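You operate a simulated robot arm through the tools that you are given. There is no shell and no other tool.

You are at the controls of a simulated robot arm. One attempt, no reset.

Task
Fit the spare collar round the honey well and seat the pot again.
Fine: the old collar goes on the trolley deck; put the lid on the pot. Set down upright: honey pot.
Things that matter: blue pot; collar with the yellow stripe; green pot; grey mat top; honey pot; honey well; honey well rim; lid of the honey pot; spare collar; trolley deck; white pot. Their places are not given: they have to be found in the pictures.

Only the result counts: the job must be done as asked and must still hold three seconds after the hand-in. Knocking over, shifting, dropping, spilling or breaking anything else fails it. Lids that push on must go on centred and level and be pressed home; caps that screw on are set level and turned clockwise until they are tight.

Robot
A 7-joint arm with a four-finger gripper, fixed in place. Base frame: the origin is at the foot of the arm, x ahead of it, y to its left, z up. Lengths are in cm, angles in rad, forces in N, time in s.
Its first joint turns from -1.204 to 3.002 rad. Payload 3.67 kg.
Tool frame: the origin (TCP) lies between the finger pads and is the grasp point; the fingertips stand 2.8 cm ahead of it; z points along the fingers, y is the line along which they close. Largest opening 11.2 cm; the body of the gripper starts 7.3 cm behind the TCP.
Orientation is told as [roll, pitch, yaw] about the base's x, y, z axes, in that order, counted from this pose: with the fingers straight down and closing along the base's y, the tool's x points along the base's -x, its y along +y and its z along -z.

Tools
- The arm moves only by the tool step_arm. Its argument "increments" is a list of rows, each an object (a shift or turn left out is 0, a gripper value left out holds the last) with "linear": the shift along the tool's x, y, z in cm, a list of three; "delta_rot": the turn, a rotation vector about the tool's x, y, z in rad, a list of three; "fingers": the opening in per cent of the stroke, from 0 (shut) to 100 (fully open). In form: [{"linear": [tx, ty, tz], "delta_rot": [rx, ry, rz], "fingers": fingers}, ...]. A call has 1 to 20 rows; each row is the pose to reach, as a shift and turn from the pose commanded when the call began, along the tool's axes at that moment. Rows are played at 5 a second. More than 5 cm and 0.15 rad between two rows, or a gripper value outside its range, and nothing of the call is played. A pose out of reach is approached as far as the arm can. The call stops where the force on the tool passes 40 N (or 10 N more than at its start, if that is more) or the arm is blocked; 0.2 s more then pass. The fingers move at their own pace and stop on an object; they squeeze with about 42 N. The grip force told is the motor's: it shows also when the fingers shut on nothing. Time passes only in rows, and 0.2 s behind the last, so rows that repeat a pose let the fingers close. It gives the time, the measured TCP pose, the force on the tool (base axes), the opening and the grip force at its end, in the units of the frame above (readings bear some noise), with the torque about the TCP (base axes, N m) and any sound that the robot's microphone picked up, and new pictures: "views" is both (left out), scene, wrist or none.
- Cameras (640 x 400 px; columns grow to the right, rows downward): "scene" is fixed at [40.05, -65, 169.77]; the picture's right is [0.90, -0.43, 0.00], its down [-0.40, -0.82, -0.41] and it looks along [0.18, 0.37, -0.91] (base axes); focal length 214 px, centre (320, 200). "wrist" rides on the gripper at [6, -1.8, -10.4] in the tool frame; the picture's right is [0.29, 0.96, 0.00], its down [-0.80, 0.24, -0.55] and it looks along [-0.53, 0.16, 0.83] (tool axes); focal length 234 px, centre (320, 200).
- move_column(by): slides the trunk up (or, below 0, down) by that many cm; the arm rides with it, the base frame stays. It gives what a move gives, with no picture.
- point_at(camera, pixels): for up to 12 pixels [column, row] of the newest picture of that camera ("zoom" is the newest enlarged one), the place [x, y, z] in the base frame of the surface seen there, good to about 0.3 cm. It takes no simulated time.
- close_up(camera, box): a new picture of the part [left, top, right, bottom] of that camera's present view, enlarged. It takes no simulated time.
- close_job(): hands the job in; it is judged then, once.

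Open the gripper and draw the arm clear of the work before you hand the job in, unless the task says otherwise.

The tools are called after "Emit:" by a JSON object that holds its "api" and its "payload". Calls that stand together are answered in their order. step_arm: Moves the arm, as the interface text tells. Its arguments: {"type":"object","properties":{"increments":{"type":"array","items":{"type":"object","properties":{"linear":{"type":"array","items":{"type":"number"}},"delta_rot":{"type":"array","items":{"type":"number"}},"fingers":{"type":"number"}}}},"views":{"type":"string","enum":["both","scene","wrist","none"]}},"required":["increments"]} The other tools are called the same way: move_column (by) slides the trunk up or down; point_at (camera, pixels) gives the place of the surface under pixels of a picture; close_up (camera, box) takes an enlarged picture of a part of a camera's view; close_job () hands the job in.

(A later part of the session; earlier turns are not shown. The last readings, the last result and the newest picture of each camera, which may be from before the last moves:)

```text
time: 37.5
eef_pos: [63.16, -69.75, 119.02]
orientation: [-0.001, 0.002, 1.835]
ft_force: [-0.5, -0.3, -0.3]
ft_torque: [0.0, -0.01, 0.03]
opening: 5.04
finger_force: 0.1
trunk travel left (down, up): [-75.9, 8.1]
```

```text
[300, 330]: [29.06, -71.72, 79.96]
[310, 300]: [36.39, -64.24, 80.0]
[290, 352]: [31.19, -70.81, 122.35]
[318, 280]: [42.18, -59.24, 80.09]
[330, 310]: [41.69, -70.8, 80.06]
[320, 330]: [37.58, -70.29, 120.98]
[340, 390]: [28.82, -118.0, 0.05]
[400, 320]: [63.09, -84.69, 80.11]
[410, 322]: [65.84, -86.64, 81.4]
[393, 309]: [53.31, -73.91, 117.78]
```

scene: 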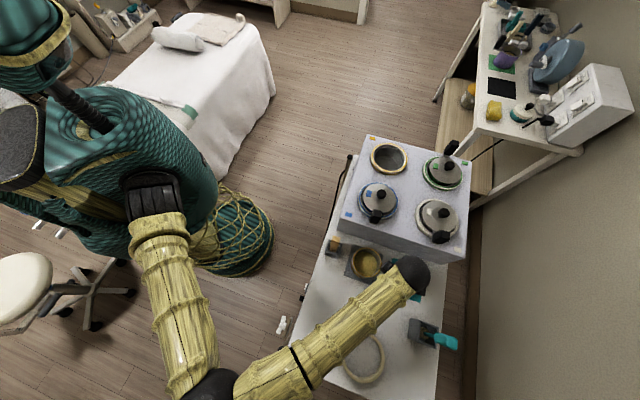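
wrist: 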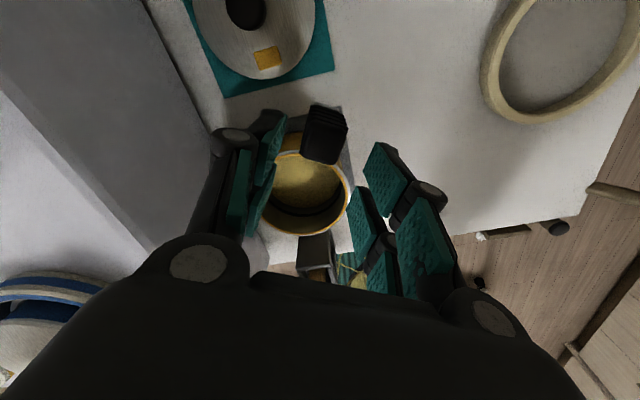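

The deck area around (42.5,-72) is free for the old collar. I bring the hand over the near side of the old collar at (80.5,-29), turning to yaw −110° so the fingers close radially.

Emit:
{"api": "step_arm", "payload": {"increments": [{"linear": [-1.93, -1.52, 0], "delta_rot": [0, 0, -0.14], "fingers": 45}, {"linear": [-3.87, -3.03, 0], "delta_rot": [0, 0, -0.281]}, {"linear": [-5.8, -4.55, 0], "delta_rot": [0, 0, -0.422]}, {"linear": [-7.73, -6.07, 0], "delta_rot": [0, 0, -0.562]}, {"linear": [-9.67, -7.58, 0], "delta_rot": [0, 0, -0.703]}, {"linear": [-11.6, -9.1, 0], "delta_rot": [0, 0, -0.843]}, {"linear": [-13.53, -10.62, 0], "delta_rot": [0, 0, -0.984]}, {"linear": [-15.47, -12.13, 0], "delta_rot": [0, 0, -1.124]}, {"linear": [-17.4, -13.65, 0], "delta_rot": [0, 0, -1.265]}, {"linear": [-19.33, -15.17, 0], "delta_rot": [0, 0, -1.406]}, {"linear": [-21.27, -16.68, 0], "delta_rot": [0, 0, -1.546]}, {"linear": [-23.2, -18.2, 0], "delta_rot": [0, 0, -1.687]}, {"linear": [-25.13, -19.72, 0], "delta_rot": [0, 0, -1.827]}, {"linear": [-27.07, -21.23, 0], "delta_rot": [0, 0, -1.968]}, {"linear": [-29, -22.75, 0], "delta_rot": [0, 0, -2.108]}, {"linear": [-30.93, -24.27, 0], "delta_rot": [0, 0, -2.249]}, {"linear": [-32.87, -25.78, 0], "delta_rot": [0, 0, -2.39]}, {"linear": [-34.8, -27.3, 0], "delta_rot": [0, 0, -2.53]}, {"linear": [-34.8, -27.3, 0], "delta_rot": [0, 0, -2.53]}]}}

```text
time: 41.5
eef_pos: [80.39, -29.39, 119.17]
orientation: [0.003, 0.002, -1.916]
ft_force: [-0.6, -0.4, -0.3]
ft_torque: [0.05, 0.03, 0.0]
opening: 5.01
finger_force: 0.1
trunk travel left (down, up): [-75.9, 8.1]
```

scene: 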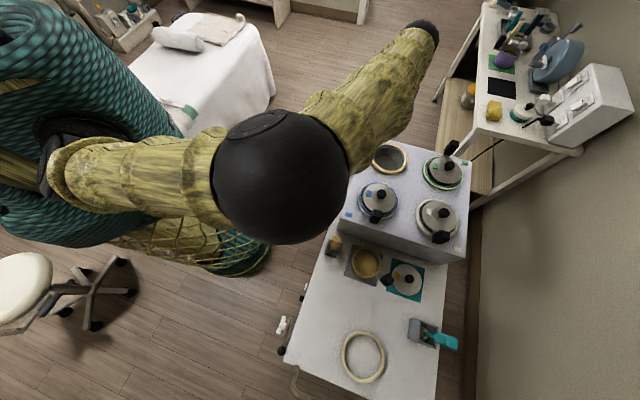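
wrist: 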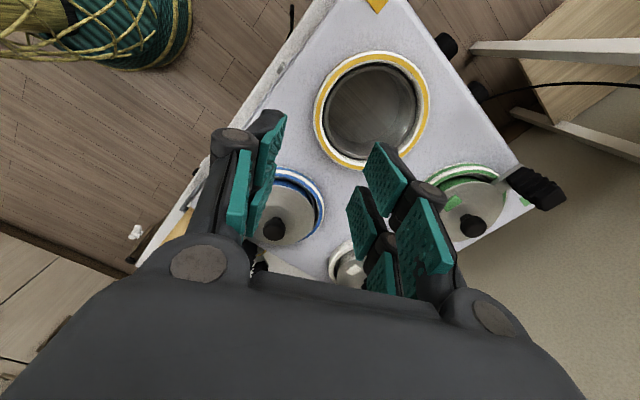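

The well and collar are in view at (370,108). I zoom there.

Emit:
{"api": "close_up", "payload": {"camera": "wrist", "box": [300, 40, 444, 176]}}

Emit:
{"api": "close_up", "payload": {"camera": "scene", "box": [360, 135, 420, 180]}}

```text
2.94 times, centred on (372, 108) of wrist
```

zoom: 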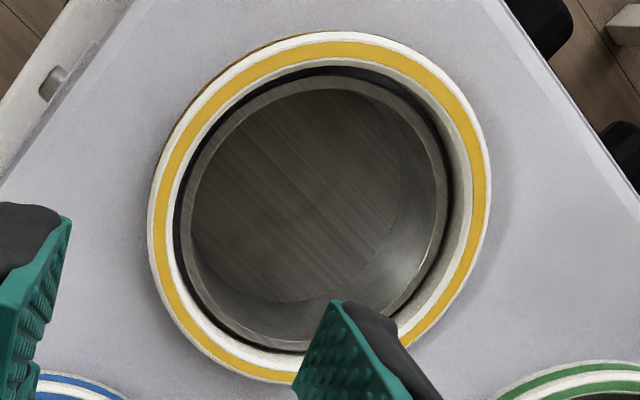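

```text
8.89 times, centred on (390, 158) of scene
```

zoom: 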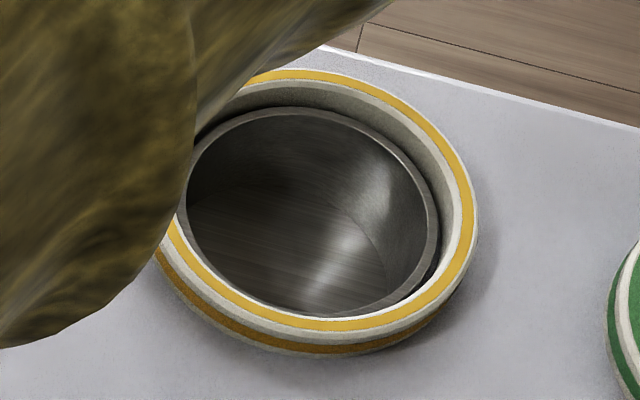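

I measure the collar's edges and the well rim in the scene zoom.

Emit:
{"api": "point_at", "payload": {"camera": "zoom", "pixels": [[438, 230], [434, 245], [290, 109], [300, 315], [400, 150], [410, 165], [455, 225], [445, 235], [476, 220], [330, 323], [310, 82], [560, 150]]}}

Emit:
{"api": "close_up", "payload": {"camera": "wrist", "box": [300, 40, 444, 176]}}

Emit:
{"api": "point_at", "payload": {"camera": "zoom", "pixels": [[155, 210], [320, 37], [487, 180], [250, 375], [188, 210], [320, 82], [442, 190], [300, 345], [470, 160], [165, 185], [205, 180], [440, 120]]}}

```text
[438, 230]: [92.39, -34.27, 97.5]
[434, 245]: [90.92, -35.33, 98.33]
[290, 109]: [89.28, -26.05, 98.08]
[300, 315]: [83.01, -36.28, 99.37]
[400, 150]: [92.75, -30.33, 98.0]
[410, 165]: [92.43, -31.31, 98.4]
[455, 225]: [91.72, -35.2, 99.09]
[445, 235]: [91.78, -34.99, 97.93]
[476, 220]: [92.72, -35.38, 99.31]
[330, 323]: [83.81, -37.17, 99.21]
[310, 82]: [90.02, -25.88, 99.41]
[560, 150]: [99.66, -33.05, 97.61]
```

```text
2.94 times, centred on (372, 108) of wrist
```

zoom: 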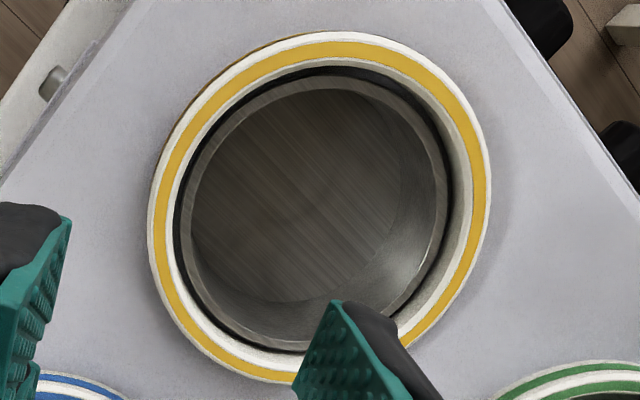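

```text
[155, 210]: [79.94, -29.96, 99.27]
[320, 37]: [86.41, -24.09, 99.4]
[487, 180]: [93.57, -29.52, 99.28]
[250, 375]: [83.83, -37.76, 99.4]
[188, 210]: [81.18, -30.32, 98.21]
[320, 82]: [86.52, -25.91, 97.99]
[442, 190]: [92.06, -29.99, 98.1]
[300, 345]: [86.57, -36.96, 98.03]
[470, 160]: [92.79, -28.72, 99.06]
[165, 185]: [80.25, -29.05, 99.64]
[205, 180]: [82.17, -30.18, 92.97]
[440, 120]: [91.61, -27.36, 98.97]
```

Collar: centre (86.75,-31.2), outer r≈7.0, inner r≈6.1, top 99.35; well rim outer r≈5.5, top ≈98.2. I descend above the near-side band at (80.6,-29.0), stopping at z≈105 to check.

Emit:
{"api": "step_arm", "payload": {"increments": [{"linear": [0.48, 0.05, 3]}, {"linear": [0.48, 0.05, 7]}, {"linear": [0.48, 0.05, 11]}, {"linear": [0.48, 0.05, 14.2], "fingers": 36}, {"linear": [0.48, 0.05, 14.2], "fingers": 36}]}}

Emit:
{"api": "close_up", "payload": {"camera": "wrist", "box": [200, 60, 460, 300]}}

```text
time: 42.7
eef_pos: [80.75, -28.71, 104.96]
orientation: [0.002, 0.0, -1.919]
ft_force: [-0.4, 0.4, 0.0]
ft_torque: [0.01, 0.0, -0.02]
opening: 4.03
finger_force: 0.1
trunk travel left (down, up): [-75.9, 8.1]
```

scene: 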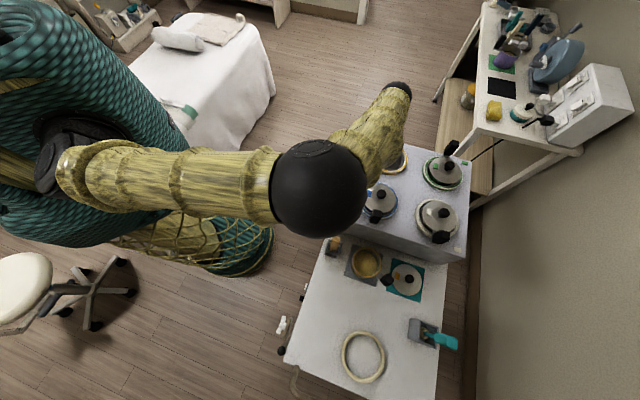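
wrist: 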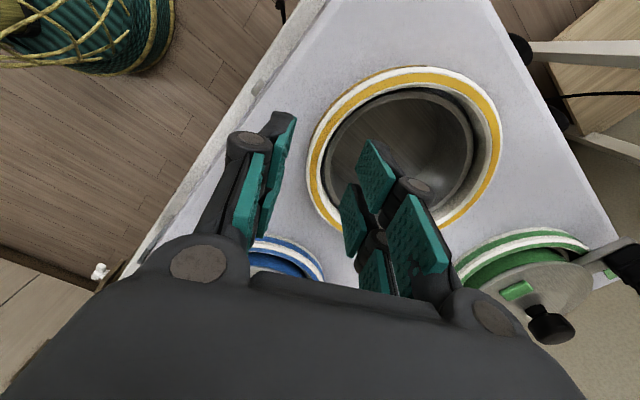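

```text
1.67 times, centred on (330, 180) of wrist
```

zoom: 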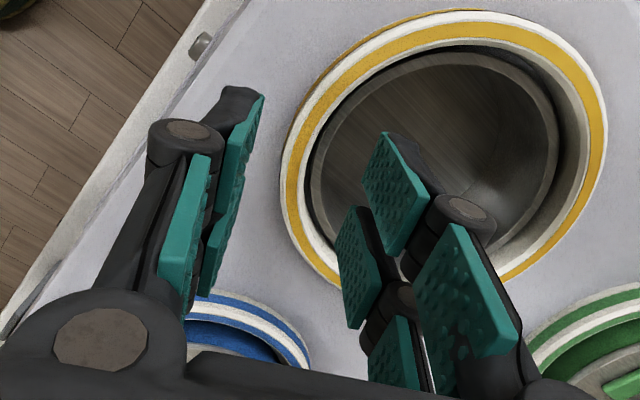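

I re-measure the band near the fingers.

Emit:
{"api": "point_at", "payload": {"camera": "zoom", "pixels": [[284, 180], [294, 180], [304, 180], [312, 180], [320, 180], [305, 255], [320, 245], [450, 12], [603, 120], [515, 275], [330, 200], [252, 95]]}}

```text
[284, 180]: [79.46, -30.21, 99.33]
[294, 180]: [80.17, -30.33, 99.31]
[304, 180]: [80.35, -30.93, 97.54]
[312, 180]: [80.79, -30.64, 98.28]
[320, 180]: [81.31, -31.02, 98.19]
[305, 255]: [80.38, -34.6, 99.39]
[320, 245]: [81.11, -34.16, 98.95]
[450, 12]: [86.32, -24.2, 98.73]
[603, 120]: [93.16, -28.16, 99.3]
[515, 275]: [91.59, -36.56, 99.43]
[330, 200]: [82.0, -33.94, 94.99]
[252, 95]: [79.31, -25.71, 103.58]
```

Band mid-line at the grip is ≈(80.3,-28.95). I adjust and go down to TCP z≈101.3 (tips ≈98.5, just over the well rim).

Emit:
{"api": "step_arm", "payload": {"increments": [{"linear": [-0.38, -0.34, 1]}, {"linear": [-0.38, -0.34, 2.4]}, {"linear": [-0.38, -0.34, 3.2]}, {"linear": [-0.38, -0.34, 3.6]}, {"linear": [-0.38, -0.34, 3.6]}]}}

Emit:
{"api": "close_up", "payload": {"camera": "wrist", "box": [200, 60, 460, 300]}}

```text
time: 43.9
eef_pos: [80.3, -28.89, 101.21]
orientation: [0.002, 0.001, -1.919]
ft_force: [0.3, -0.4, 0.2]
ft_torque: [0.03, 0.0, -0.02]
opening: 4.02
finger_force: 0.1
trunk travel left (down, up): [-75.9, 8.1]
```

scene: 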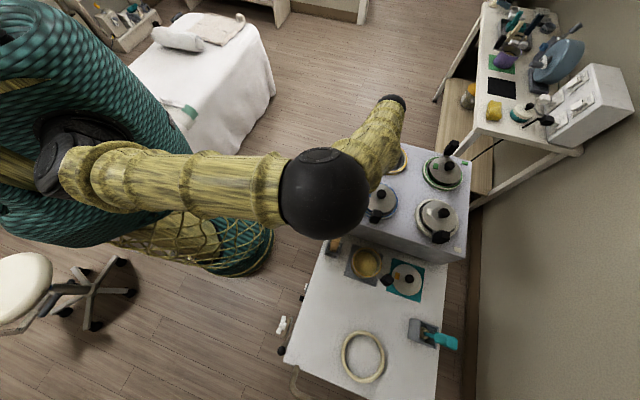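
wrist: 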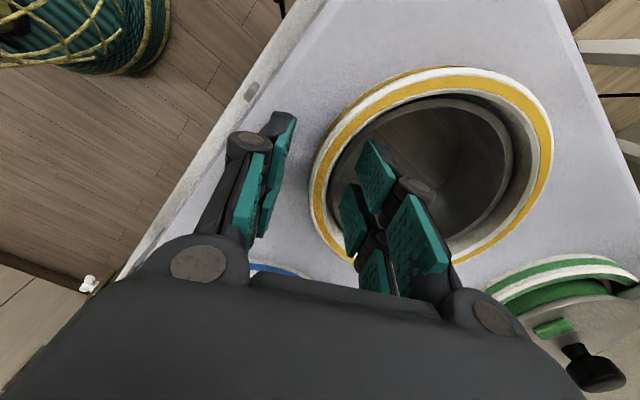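

```text
1.67 times, centred on (330, 180) of wrist
```

zoom: 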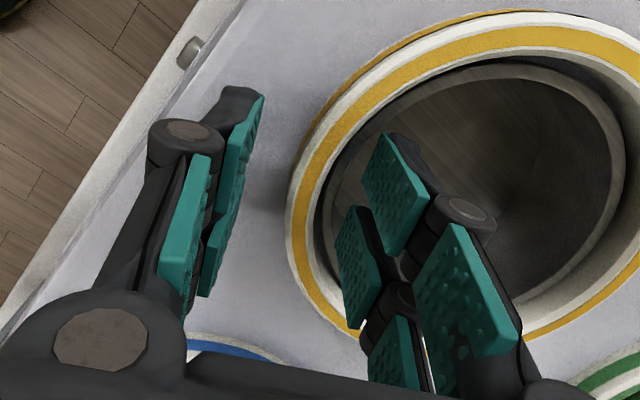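

The band lies between the tips (band ≈303–335, tips' mid ≈312 in the zoom). I close the fingers.

Emit:
{"api": "step_arm", "payload": {"increments": [{"linear": [0, 0.15, 0], "fingers": 30}, {"linear": [0, 0.15, 0], "fingers": 15}, {"linear": [0, 0.15, 0], "fingers": 0}, {"linear": [0, 0.15, 0], "fingers": 0}]}}

Emit:
{"api": "close_up", "payload": {"camera": "wrist", "box": [200, 60, 460, 300]}}

```text
time: 44.9
eef_pos: [80.47, -28.96, 101.19]
orientation: [0.001, 0.003, -1.918]
ft_force: [0.4, -1.5, 1.3]
ft_torque: [-0.08, 0.0, -0.21]
opening: 0.64
finger_force: 42.1
trunk travel left (down, up): [-75.9, 8.1]
```

scene: 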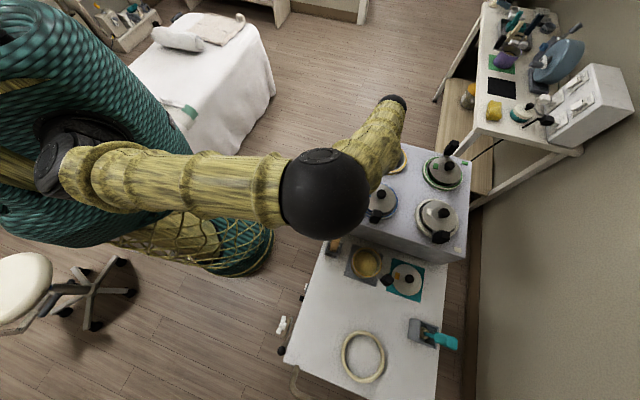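
wrist: 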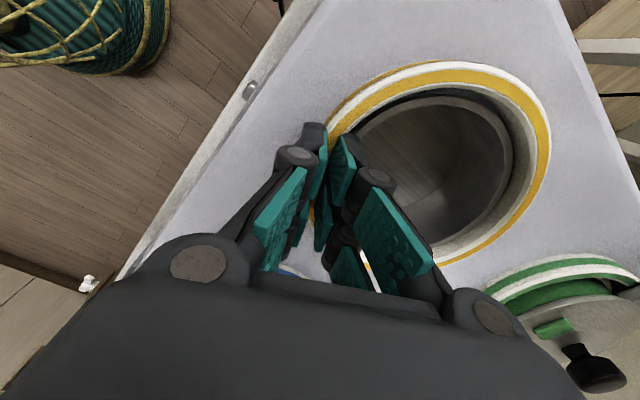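

```text
1.67 times, centred on (330, 180) of wrist
```

zoom: 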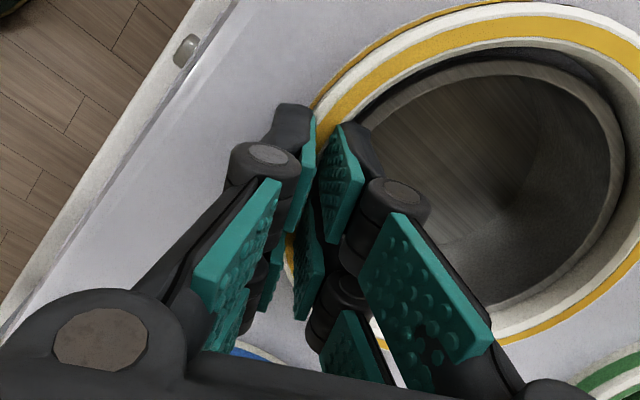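

Closed on 0.64 cm with 42 N. I lift 2 cm slowly and check.

Emit:
{"api": "step_arm", "payload": {"increments": [{"linear": [0, 0, -0.4]}, {"linear": [0, 0, -0.8]}, {"linear": [0, 0, -1.2]}, {"linear": [0, 0, -1.6]}, {"linear": [0, 0, -2]}, {"linear": [0, 0, -2.5]}, {"linear": [0, 0, -3]}, {"linear": [0, 0, -3]}]}}

Emit:
{"api": "close_up", "payload": {"camera": "wrist", "box": [200, 40, 560, 300]}}

Emit:
{"api": "close_up", "payload": {"camera": "scene", "box": [360, 135, 420, 180]}}

```text
time: 46.7
eef_pos: [80.4, -28.98, 104.19]
orientation: [0.003, 0.002, -1.918]
ft_force: [1.3, -0.2, -0.2]
ft_torque: [-0.02, 0.0, -0.01]
opening: 0.6
finger_force: 41.7
trunk travel left (down, up): [-75.9, 8.1]
```

scene: 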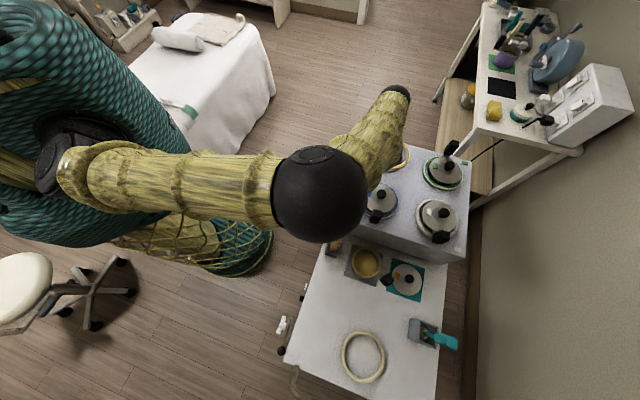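
wrist: 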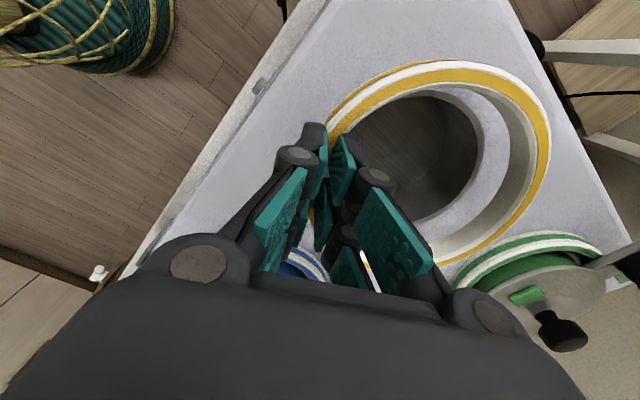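

```text
1.54 times, centred on (380, 170) of wrist
```

zoom: 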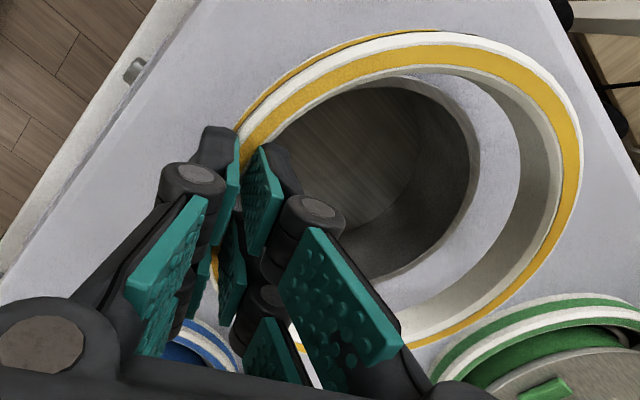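

```text
8.89 times, centred on (390, 158) of scene
```

zoom: 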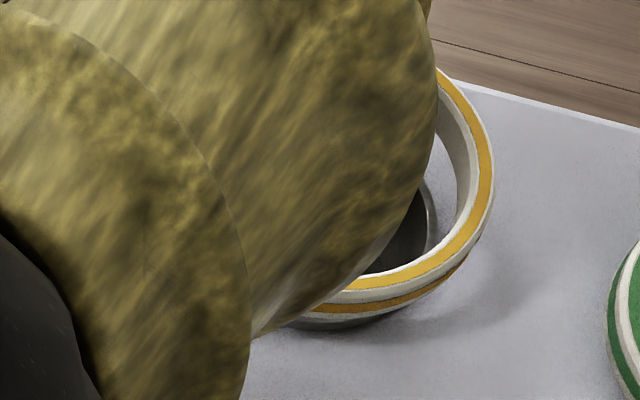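

The collar comes up with the fingers, level. I lift it to z≈116, clear of all knobs.

Emit:
{"api": "step_arm", "payload": {"increments": [{"linear": [0, 0, -2]}, {"linear": [0, 0, -4]}, {"linear": [0, 0, -6]}, {"linear": [0, 0, -8]}, {"linear": [0, 0, -10]}, {"linear": [0, 0, -12]}, {"linear": [0, 0, -12]}], "views": "wrist"}}

Emit:
{"api": "step_arm", "payload": {"increments": [{"linear": [-2.59, -1.37, 0], "delta_rot": [0, 0, 0.036]}, {"linear": [-5.19, -2.73, 0], "delta_rot": [0, 0, 0.073]}, {"linear": [-7.78, -4.1, 0], "delta_rot": [0, 0, 0.109]}, {"linear": [-10.37, -5.47, 0], "delta_rot": [0, 0, 0.145]}, {"linear": [-12.96, -6.84, 0], "delta_rot": [0, 0, 0.182]}, {"linear": [-15.56, -8.2, 0], "delta_rot": [0, 0, 0.218]}, {"linear": [-18.15, -9.57, 0], "delta_rot": [0, 0, 0.254]}, {"linear": [-20.74, -10.94, 0], "delta_rot": [0, 0, 0.29]}, {"linear": [-23.33, -12.31, 0], "delta_rot": [0, 0, 0.327]}, {"linear": [-25.93, -13.67, 0], "delta_rot": [0, 0, 0.363]}, {"linear": [-28.52, -15.04, 0], "delta_rot": [0, 0, 0.4]}, {"linear": [-31.11, -16.41, 0], "delta_rot": [0, 0, 0.436]}, {"linear": [-33.7, -17.78, 0], "delta_rot": [0, 0, 0.472]}, {"linear": [-36.3, -19.14, 0], "delta_rot": [0, 0, 0.508]}, {"linear": [-38.89, -20.51, 0], "delta_rot": [0, 0, 0.545]}, {"linear": [-41.48, -21.88, 0], "delta_rot": [0, 0, 0.581]}, {"linear": [-44.07, -23.25, 0], "delta_rot": [0, 0, 0.617]}, {"linear": [-46.67, -24.61, 0], "delta_rot": [0, 0, 0.654]}, {"linear": [-49.26, -25.98, 0], "delta_rot": [0, 0, 0.69]}, {"linear": [-49.26, -25.98, 0], "delta_rot": [0, 0, 0.69]}]}}

```text
time: 48.3
eef_pos: [80.21, -28.99, 116.22]
orientation: [-0.001, 0.003, -1.919]
ft_force: [-0.2, 0.3, -0.6]
ft_torque: [0.02, 0.03, -0.01]
opening: 0.6
finger_force: 41.7
trunk travel left (down, up): [-75.9, 8.1]
```

wrist: 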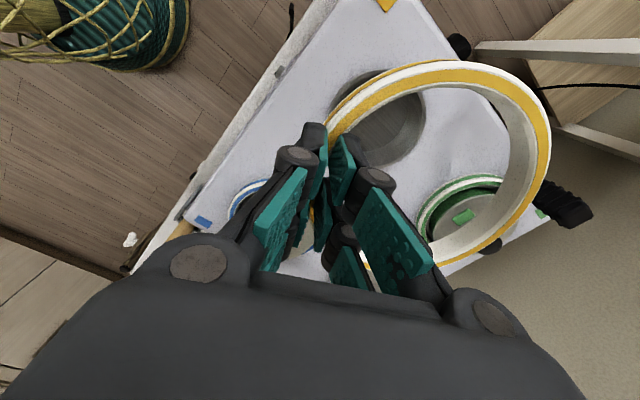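

```text
time: 52.5
eef_pos: [39.09, -66.66, 116.03]
orientation: [-0.001, 0.002, -2.609]
ft_force: [0.4, 0.1, -0.1]
ft_torque: [0.02, 0.03, 0.0]
opening: 0.61
finger_force: 42.0
trunk travel left (down, up): [-75.9, 8.1]
```

scene: 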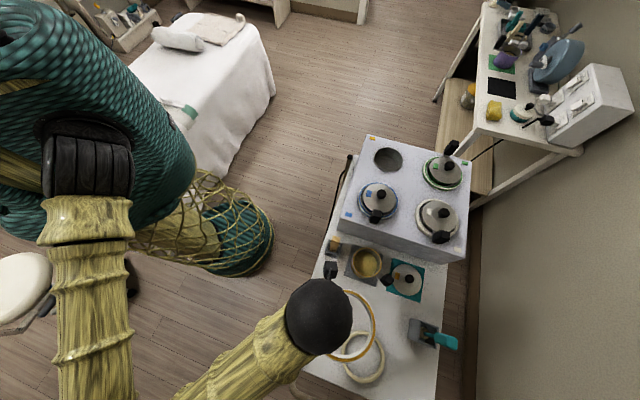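
wrist: 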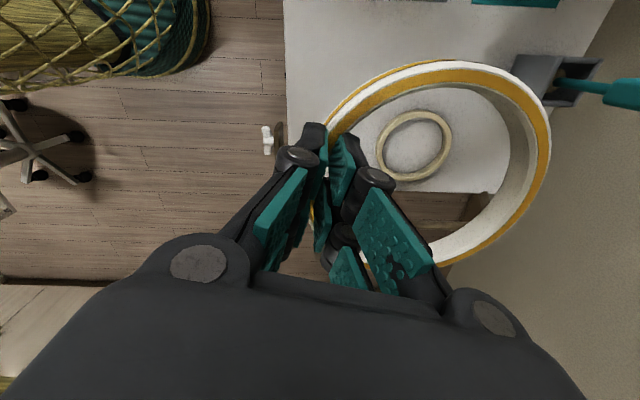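

The collar is above the deck. I measure its height at several points to check level and centre, and the spare collar below.

Emit:
{"api": "close_up", "payload": {"camera": "wrist", "box": [280, 30, 600, 280]}}

Emit:
{"api": "point_at", "payload": {"camera": "wrist", "pixels": [[440, 68], [530, 120], [533, 170], [470, 245], [345, 115], [380, 145], [414, 115], [449, 145], [410, 180], [290, 60], [500, 190]]}}

Emit:
{"api": "point_at", "payload": {"camera": "scene", "pixels": [[360, 310], [375, 325], [352, 358], [383, 352], [352, 375], [340, 290], [365, 383], [310, 340]]}}

```text
1.60 times, centred on (440, 155) of wrist
```

zoom: 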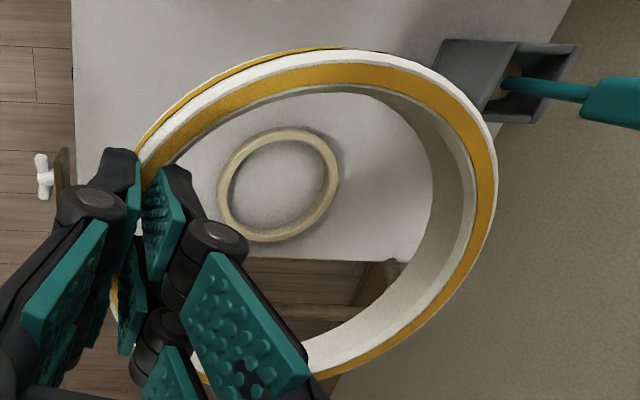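

```text
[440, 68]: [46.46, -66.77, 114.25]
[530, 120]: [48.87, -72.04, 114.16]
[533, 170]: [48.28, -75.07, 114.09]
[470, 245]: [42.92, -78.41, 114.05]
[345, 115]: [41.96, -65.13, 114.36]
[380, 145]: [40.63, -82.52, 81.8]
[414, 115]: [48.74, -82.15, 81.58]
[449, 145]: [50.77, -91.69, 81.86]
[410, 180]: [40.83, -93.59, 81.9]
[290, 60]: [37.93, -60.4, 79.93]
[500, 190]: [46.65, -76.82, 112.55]
```

```text
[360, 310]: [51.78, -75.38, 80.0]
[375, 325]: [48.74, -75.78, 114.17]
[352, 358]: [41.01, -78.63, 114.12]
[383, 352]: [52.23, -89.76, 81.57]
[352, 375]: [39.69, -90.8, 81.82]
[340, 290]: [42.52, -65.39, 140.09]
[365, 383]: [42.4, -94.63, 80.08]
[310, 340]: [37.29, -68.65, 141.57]
```

The old collar is level, centre ≈(42.5,-71.9). I shift it a little away from the spare and lower with the trunk 14 cm, then look at the arm's clearance.

Emit:
{"api": "step_arm", "payload": {"increments": [{"linear": [1.47, -0.52, 0]}, {"linear": [1.47, -0.52, 0]}], "views": "none"}}

Emit:
{"api": "move_column", "payload": {"by": -14}}

Emit:
{"api": "step_arm", "payload": {"increments": [{"linear": [0, 0, 3]}, {"linear": [0, 0, 6]}, {"linear": [0, 0, 9]}, {"linear": [0, 0, 9]}]}}

```text
time: 53.1
eef_pos: [39.89, -65.33, 116.14]
orientation: [0.0, 0.001, -2.606]
ft_force: [-0.7, 0.6, -0.4]
ft_torque: [0.04, -0.02, 0.01]
opening: 0.61
finger_force: 41.5
trunk travel left (down, up): [-75.9, 8.1]
```

```text
time: 54.8
eef_pos: [39.99, -65.3, 102.17]
orientation: [0.001, 0.003, -2.607]
ft_force: [-0.5, -0.1, -1.2]
ft_torque: [0.06, 0.0, 0.03]
opening: 0.58
finger_force: 41.7
trunk travel left (down, up): [-61.9, 22.1]
```

```text
time: 55.8
eef_pos: [39.87, -65.3, 92.86]
orientation: [-0.004, 0.002, -2.607]
ft_force: [0.0, -0.3, -0.5]
ft_torque: [-0.01, 0.02, -0.01]
opening: 0.62
finger_force: 41.8
trunk travel left (down, up): [-61.9, 22.1]
```

scene: 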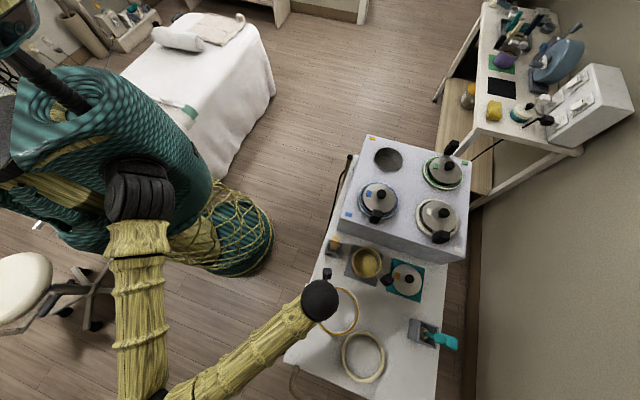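
wrist: 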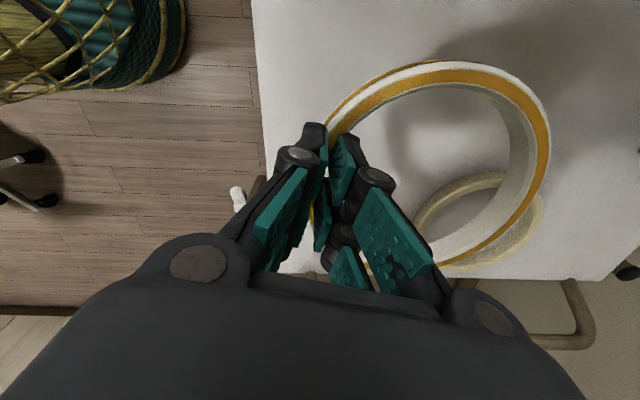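

The arm is clear. I lower to z≈84.3, then creep to contact.

Emit:
{"api": "step_arm", "payload": {"increments": [{"linear": [0, 0, 2.5]}, {"linear": [0, 0, 5]}, {"linear": [0, 0, 7]}, {"linear": [0, 0, 8.4]}, {"linear": [0, 0, 8.4]}], "views": "none"}}

Emit:
{"api": "step_arm", "payload": {"increments": [{"linear": [0, 0, 0.15]}, {"linear": [0, 0, 0.3]}, {"linear": [0, 0, 0.45]}, {"linear": [0, 0, 0.45]}], "views": "wrist"}}

Emit:
{"api": "close_up", "payload": {"camera": "scene", "box": [280, 255, 440, 385]}}

```text
time: 57.0
eef_pos: [40.0, -65.28, 84.73]
orientation: [0.0, 0.001, -2.608]
ft_force: [0.1, -0.1, -0.7]
ft_torque: [0.02, 0.02, -0.01]
opening: 0.6
finger_force: 41.7
trunk travel left (down, up): [-61.9, 22.1]
```

```text
time: 58.0
eef_pos: [40.14, -65.29, 84.14]
orientation: [0.0, 0.002, -2.607]
ft_force: [0.3, 0.2, -0.7]
ft_torque: [0.02, 0.03, 0.0]
opening: 0.6
finger_force: 41.5
trunk travel left (down, up): [-61.9, 22.1]
```

wrist: 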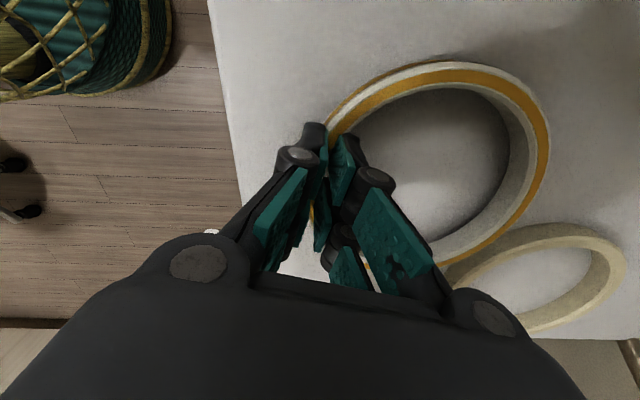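

```text
3.08 times, centred on (360, 320) of scene
```

zoom: 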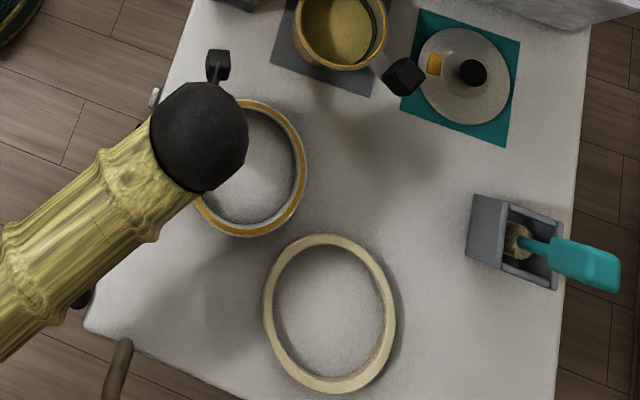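

No contact yet; the collar is clear of the spare. I creep further.

Emit:
{"api": "step_arm", "payload": {"increments": [{"linear": [0, 0, 0.15]}, {"linear": [0, 0, 0.3]}, {"linear": [0, 0, 0.3]}], "views": "none"}}

Emit:
{"api": "step_arm", "payload": {"increments": [{"linear": [0, 0, 0.1]}, {"linear": [0, 0, 0.25]}, {"linear": [0, 0, 0.25]}], "views": "none"}}

```text
time: 58.8
eef_pos: [39.98, -65.29, 83.74]
orientation: [0.0, 0.002, -2.607]
ft_force: [0.9, -0.4, -0.6]
ft_torque: [0.02, 0.02, -0.03]
opening: 0.61
finger_force: 41.6
trunk travel left (down, up): [-61.9, 22.1]
```

```text
time: 59.6
eef_pos: [39.99, -65.2, 83.73]
orientation: [0.001, 0.002, -2.608]
ft_force: [-0.1, 0.8, 1.0]
ft_torque: [-0.15, -0.02, -0.08]
opening: 0.62
finger_force: 42.0
trunk travel left (down, up): [-61.9, 22.1]
```

Contact felt (z=83.7, force up, torque change). I open the fingers and rise.

Emit:
{"api": "step_arm", "payload": {"increments": [{"fingers": 10}, {"fingers": 20}, {"fingers": 33}, {"fingers": 33}, {"linear": [0, 0, -1]}, {"linear": [0, 0, -3]}, {"linear": [0, 0, -6]}, {"linear": [0, 0, -9]}, {"linear": [0, 0, -9]}]}}

Emit:
{"api": "close_up", "payload": {"camera": "scene", "box": [280, 255, 440, 385]}}

```text
time: 61.6
eef_pos: [40.13, -65.27, 92.66]
orientation: [0.0, 0.002, -2.607]
ft_force: [-0.6, -0.3, -0.1]
ft_torque: [0.0, 0.02, -0.01]
opening: 3.7
finger_force: 0.1
trunk travel left (down, up): [-61.9, 22.1]
```

scene: 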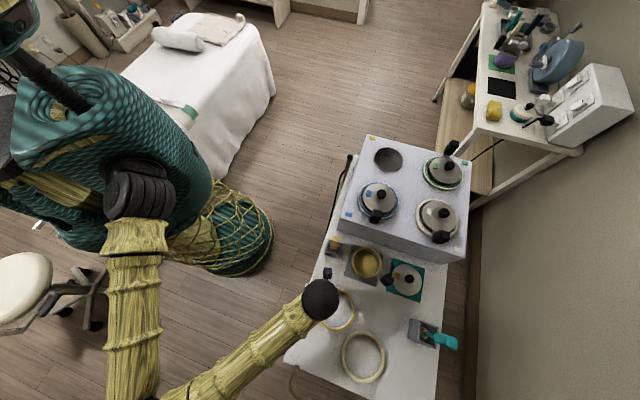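
wrist: 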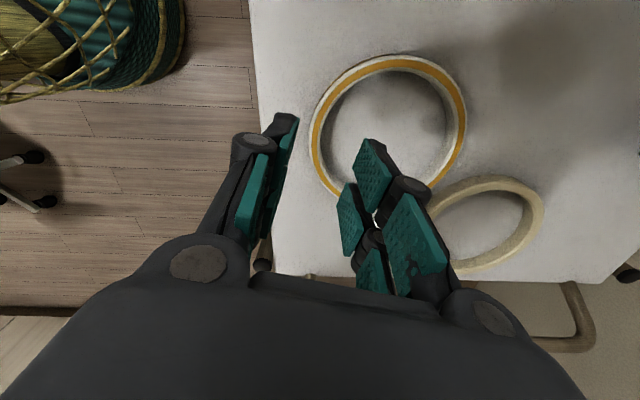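

```text
3.08 times, centred on (360, 320) of scene
```

zoom: 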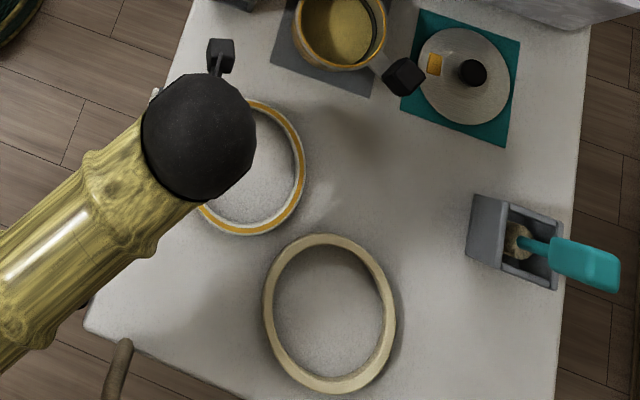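

The old collar rests on the deck. I measure the spare collar precisely.

Emit:
{"api": "point_at", "payload": {"camera": "zoom", "pixels": [[322, 237], [268, 300], [393, 320], [340, 389], [322, 244], [273, 300], [386, 320], [340, 381], [355, 245], [283, 368], [300, 240], [380, 360]]}}

```text
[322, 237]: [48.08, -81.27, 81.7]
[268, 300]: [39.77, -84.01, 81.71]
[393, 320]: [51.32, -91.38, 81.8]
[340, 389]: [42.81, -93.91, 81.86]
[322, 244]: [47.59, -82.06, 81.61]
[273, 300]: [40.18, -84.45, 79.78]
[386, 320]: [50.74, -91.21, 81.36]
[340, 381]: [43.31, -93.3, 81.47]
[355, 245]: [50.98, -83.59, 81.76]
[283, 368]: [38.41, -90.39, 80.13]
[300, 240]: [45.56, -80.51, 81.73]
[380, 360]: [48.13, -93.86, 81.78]
```

Spare collar: centre (45.5,-87.65), outer r≈7.0, top z 81.75. I move over its near side at (42.5,-81.8), yaw −2.663.

Emit:
{"api": "step_arm", "payload": {"increments": [{"linear": [-1.07, 2.58, 0], "delta_rot": [0, 0, 0.02]}, {"linear": [-2.14, 5.15, 0], "delta_rot": [0, 0, 0.04]}, {"linear": [-3.21, 7.73, 0], "delta_rot": [0, 0, 0.056]}, {"linear": [-4.28, 10.3, 0], "delta_rot": [0, 0, 0.056]}, {"linear": [-5.35, 12.88, 0], "delta_rot": [0, 0, 0.056]}, {"linear": [-6.42, 15.46, 0], "delta_rot": [0, 0, 0.056]}, {"linear": [-6.42, 15.46, 2], "delta_rot": [0, 0, 0.056]}, {"linear": [-6.42, 15.46, 4.5], "delta_rot": [0, 0, 0.056]}, {"linear": [-6.42, 15.46, 4.5], "delta_rot": [0, 0, 0.056]}]}}

Emit:
{"api": "close_up", "payload": {"camera": "wrist", "box": [200, 60, 460, 300]}}

```text
time: 63.6
eef_pos: [42.15, -82.16, 87.87]
orientation: [0.0, 0.004, -2.665]
ft_force: [0.3, -0.3, 0.1]
ft_torque: [-0.04, 0.0, 0.01]
opening: 3.69
finger_force: 0.1
trunk travel left (down, up): [-61.9, 22.1]
```

scene: 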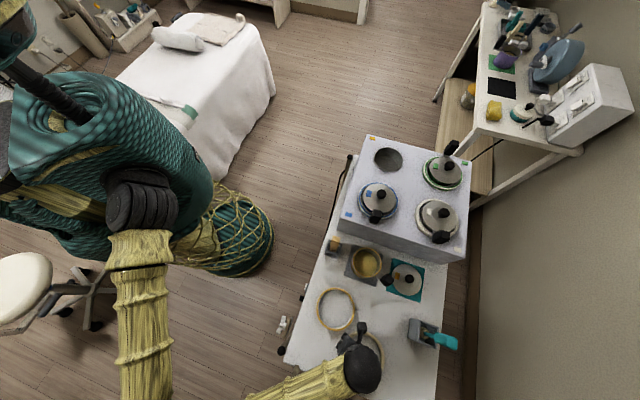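
wrist: 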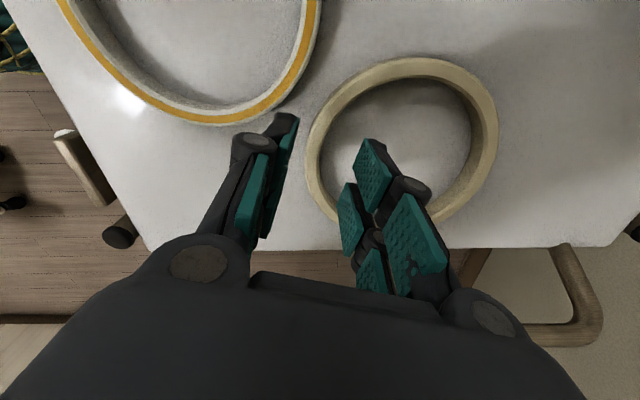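

```text
1.67 times, centred on (330, 180) of wrist
```

zoom: 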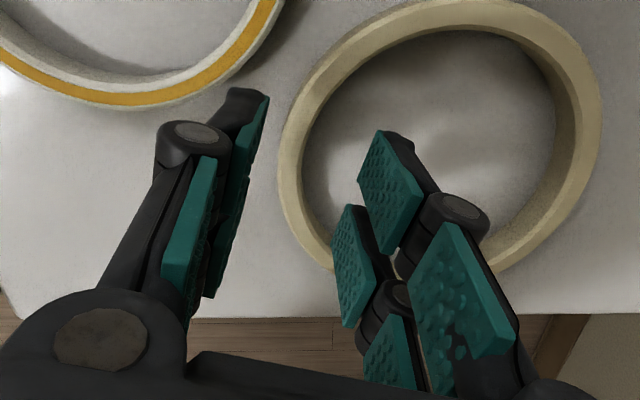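

I narrow the opening slightly, adjust, and lower to z≈83.7.

Emit:
{"api": "step_arm", "payload": {"increments": [{"linear": [0.44, -0.05, 0], "fingers": 27}, {"linear": [0.44, -0.05, 1.5], "fingers": 27}, {"linear": [0.44, -0.05, 3], "fingers": 27}, {"linear": [0.44, -0.05, 4], "fingers": 27}, {"linear": [0.44, -0.05, 4.1], "fingers": 27}]}}

Emit:
{"api": "close_up", "payload": {"camera": "wrist", "box": [200, 60, 460, 300]}}

```text
time: 64.8
eef_pos: [42.77, -81.28, 84.42]
orientation: [0.004, 0.001, -2.663]
ft_force: [0.3, 0.6, 4.0]
ft_torque: [0.19, -0.03, 0.01]
opening: 3.04
finger_force: 0.0
trunk travel left (down, up): [-61.9, 22.1]
```

scene: 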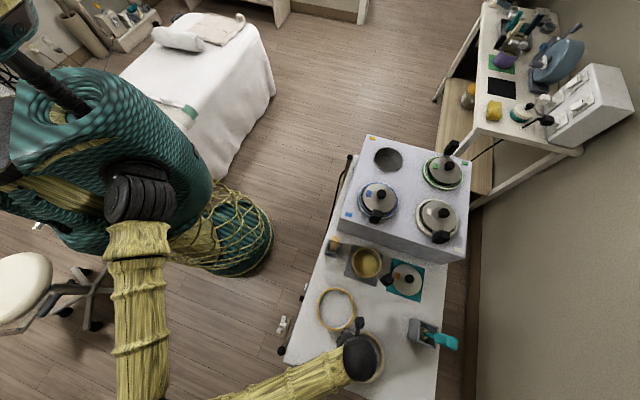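
wrist: 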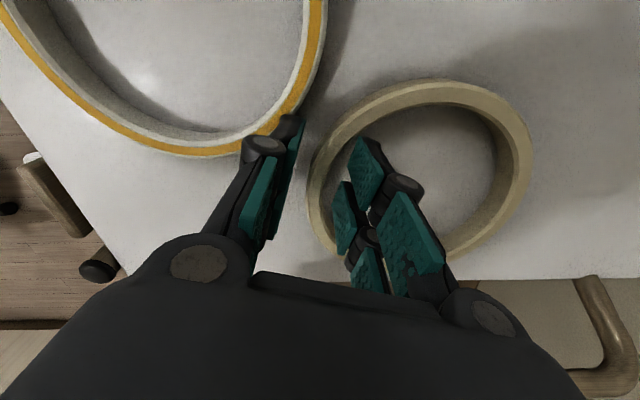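

```text
1.67 times, centred on (330, 180) of wrist
```

zoom: 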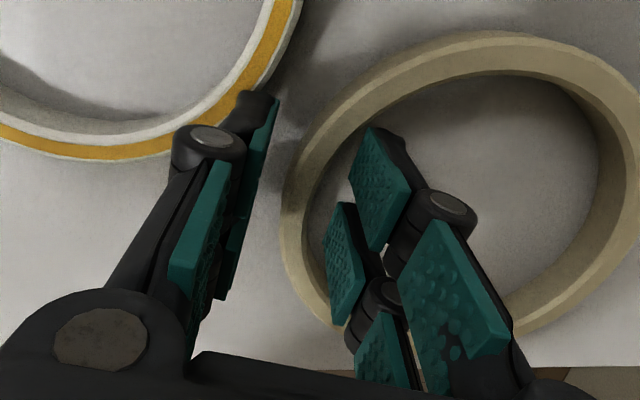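

A contact of ~4 N at z=84.4: the outer finger is probably touching the old collar's edge (zoom (245,100)). I go back up and measure.

Emit:
{"api": "step_arm", "payload": {"increments": [{"linear": [0, 0, -1.5]}, {"linear": [0, 0, -4]}, {"linear": [0, 0, -8]}, {"linear": [0, 0, -12]}, {"linear": [0, 0, -12]}]}}

Emit:
{"api": "close_up", "payload": {"camera": "scene", "box": [280, 255, 440, 385]}}

```text
time: 66.0
eef_pos: [42.74, -81.7, 96.12]
orientation: [-0.001, 0.003, -2.664]
ft_force: [-0.7, 0.2, -0.9]
ft_torque: [-0.06, -0.01, 0.0]
opening: 3.02
finger_force: 0.2
trunk travel left (down, up): [-61.9, 22.1]
```

scene: 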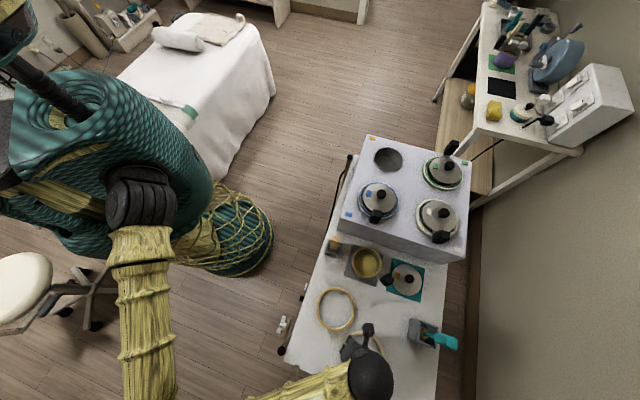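
wrist: 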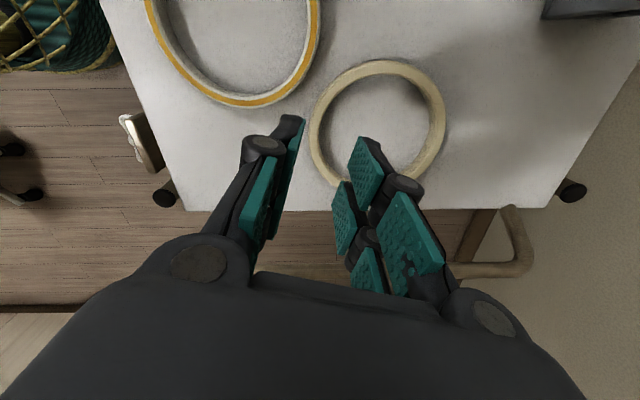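

```text
3.08 times, centred on (360, 320) of scene
```

zoom: 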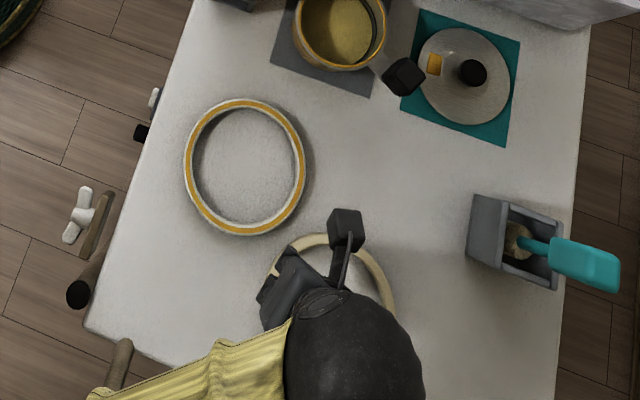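

I measure the old collar's edges and the spare's near edge.

Emit:
{"api": "point_at", "payload": {"camera": "zoom", "pixels": [[187, 165], [302, 165], [240, 103], [245, 231], [275, 222], [310, 240], [293, 245], [272, 272], [367, 250], [388, 290], [200, 210]]}}

Emit:
{"api": "point_at", "payload": {"camera": "wrist", "pixels": [[380, 66], [440, 120], [420, 172], [313, 130], [325, 175], [335, 95], [300, 80], [260, 102], [200, 85], [317, 20], [155, 20]]}}

```text
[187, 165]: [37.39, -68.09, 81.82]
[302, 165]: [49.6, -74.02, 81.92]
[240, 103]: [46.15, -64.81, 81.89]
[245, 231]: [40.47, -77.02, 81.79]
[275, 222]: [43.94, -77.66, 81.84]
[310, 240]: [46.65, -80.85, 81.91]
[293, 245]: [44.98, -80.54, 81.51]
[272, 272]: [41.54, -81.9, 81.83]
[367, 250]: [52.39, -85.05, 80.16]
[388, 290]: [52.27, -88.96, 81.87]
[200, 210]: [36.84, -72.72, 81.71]
```

```text
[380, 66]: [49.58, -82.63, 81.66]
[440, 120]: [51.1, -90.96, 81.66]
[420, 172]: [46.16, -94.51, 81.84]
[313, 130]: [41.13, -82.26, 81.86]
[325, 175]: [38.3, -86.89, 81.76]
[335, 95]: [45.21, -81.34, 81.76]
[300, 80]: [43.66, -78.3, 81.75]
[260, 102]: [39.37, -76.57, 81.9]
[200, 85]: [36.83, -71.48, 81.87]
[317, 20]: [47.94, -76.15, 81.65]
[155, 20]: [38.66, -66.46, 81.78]
```

The outer finger had little room beside the old collar. I instead grip the spare further round, at (40.9,-83.0) with yaw −135°, where there's ample space.

Emit:
{"api": "step_arm", "payload": {"increments": [{"linear": [-0.8, 0.1, 0], "delta_rot": [0, 0, -0.11]}, {"linear": [-1.6, 0.2, 0], "delta_rot": [0, 0, -0.22]}, {"linear": [-2.27, 0.31, 0], "delta_rot": [0, 0, -0.308]}, {"linear": [-2.27, 0.31, 4], "delta_rot": [0, 0, -0.308]}, {"linear": [-2.27, 0.31, 7.5], "delta_rot": [0, 0, -0.308]}, {"linear": [-2.27, 0.31, 7.5], "delta_rot": [0, 0, -0.308]}], "views": "wrist"}}

Emit:
{"api": "close_up", "payload": {"camera": "wrist", "box": [200, 60, 460, 300]}}

```text
time: 67.4
eef_pos: [40.63, -83.14, 88.55]
orientation: [0.001, 0.002, -2.355]
ft_force: [-0.1, 0.0, -0.3]
ft_torque: [-0.03, -0.01, -0.04]
opening: 3.03
finger_force: 0.1
trunk travel left (down, up): [-61.9, 22.1]
```

wrist: 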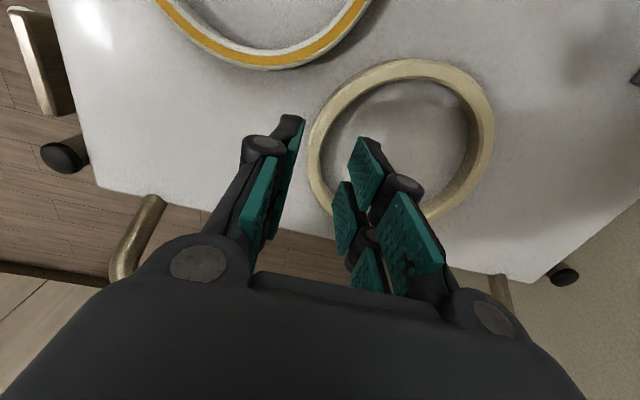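

```text
1.67 times, centred on (330, 180) of wrist
```

zoom: 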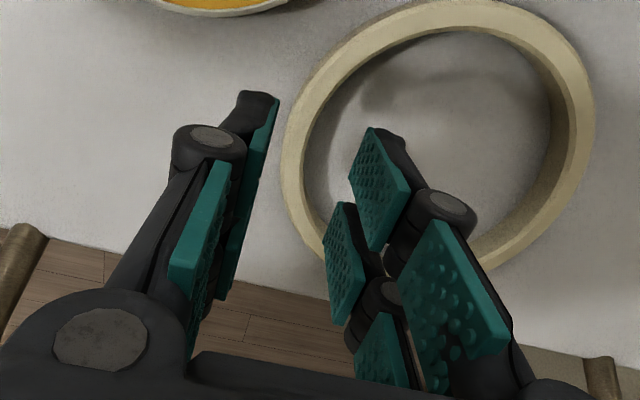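

Good alignment and clear of the old collar. I lower 4.8 cm to z≈83.75.

Emit:
{"api": "step_arm", "payload": {"increments": [{"linear": [0.2, 0, 1.5]}, {"linear": [0.2, 0, 3]}, {"linear": [0.2, 0, 4.2]}, {"linear": [0.2, 0, 4.8]}, {"linear": [0.2, 0, 4.8]}], "views": "wrist"}}

Emit:
{"api": "close_up", "payload": {"camera": "wrist", "box": [200, 60, 460, 300]}}

```text
time: 68.6
eef_pos: [41.01, -83.01, 83.69]
orientation: [0.001, 0.001, -2.357]
ft_force: [-0.2, -0.3, 0.3]
ft_torque: [-0.04, 0.0, 0.0]
opening: 3.0
finger_force: 0.1
trunk travel left (down, up): [-61.9, 22.1]
```

wrist: 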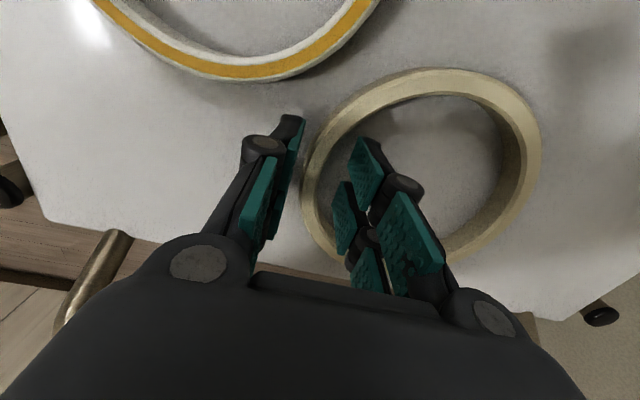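

```text
1.67 times, centred on (330, 180) of wrist
```

zoom: 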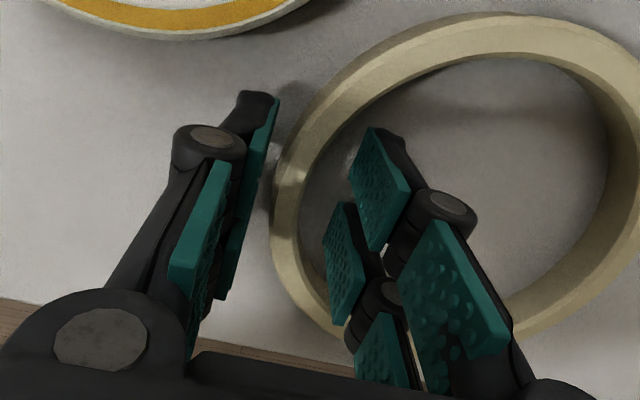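

The band lies between the tips. I close.

Emit:
{"api": "step_arm", "payload": {"increments": [{"fingers": 15}, {"fingers": 0}, {"fingers": 0}, {"fingers": 0}], "views": "none"}}

Emit:
{"api": "step_arm", "payload": {"increments": [{"linear": [0, 0, -0.5]}, {"linear": [0, 0, -1]}, {"linear": [0, 0, -2]}, {"linear": [0, 0, -3]}, {"linear": [0, 0, -3]}]}}

```text
time: 69.6
eef_pos: [40.82, -83.0, 83.87]
orientation: [0.002, 0.001, -2.355]
ft_force: [-0.1, -1.0, 0.6]
ft_torque: [0.0, 0.02, 0.02]
opening: 1.3
finger_force: 42.0
trunk travel left (down, up): [-61.9, 22.1]
```

```text
time: 70.8
eef_pos: [41.05, -82.85, 86.8]
orientation: [0.001, 0.002, -2.358]
ft_force: [0.8, 0.3, -0.6]
ft_torque: [0.0, -0.06, -0.01]
opening: 1.27
finger_force: 42.5
trunk travel left (down, up): [-61.9, 22.1]
```

scene: 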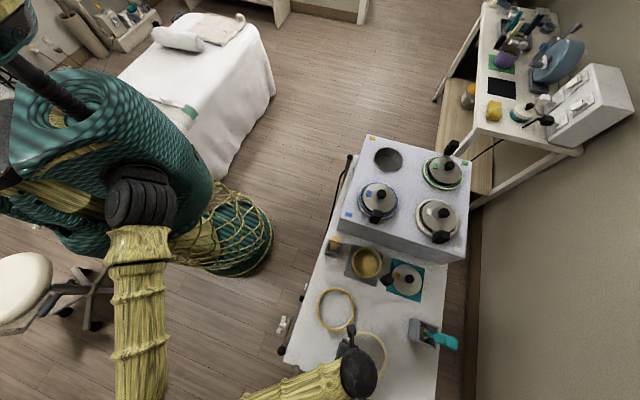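
wrist: 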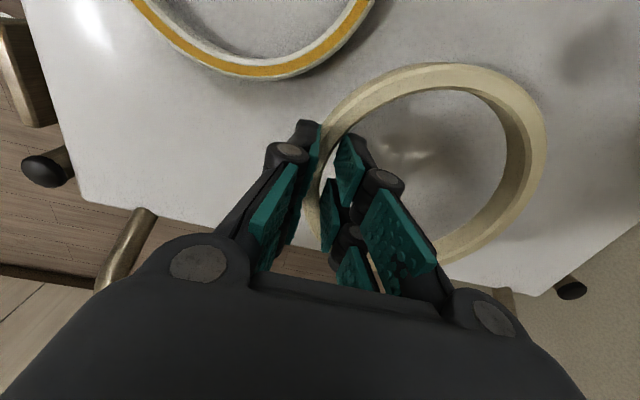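

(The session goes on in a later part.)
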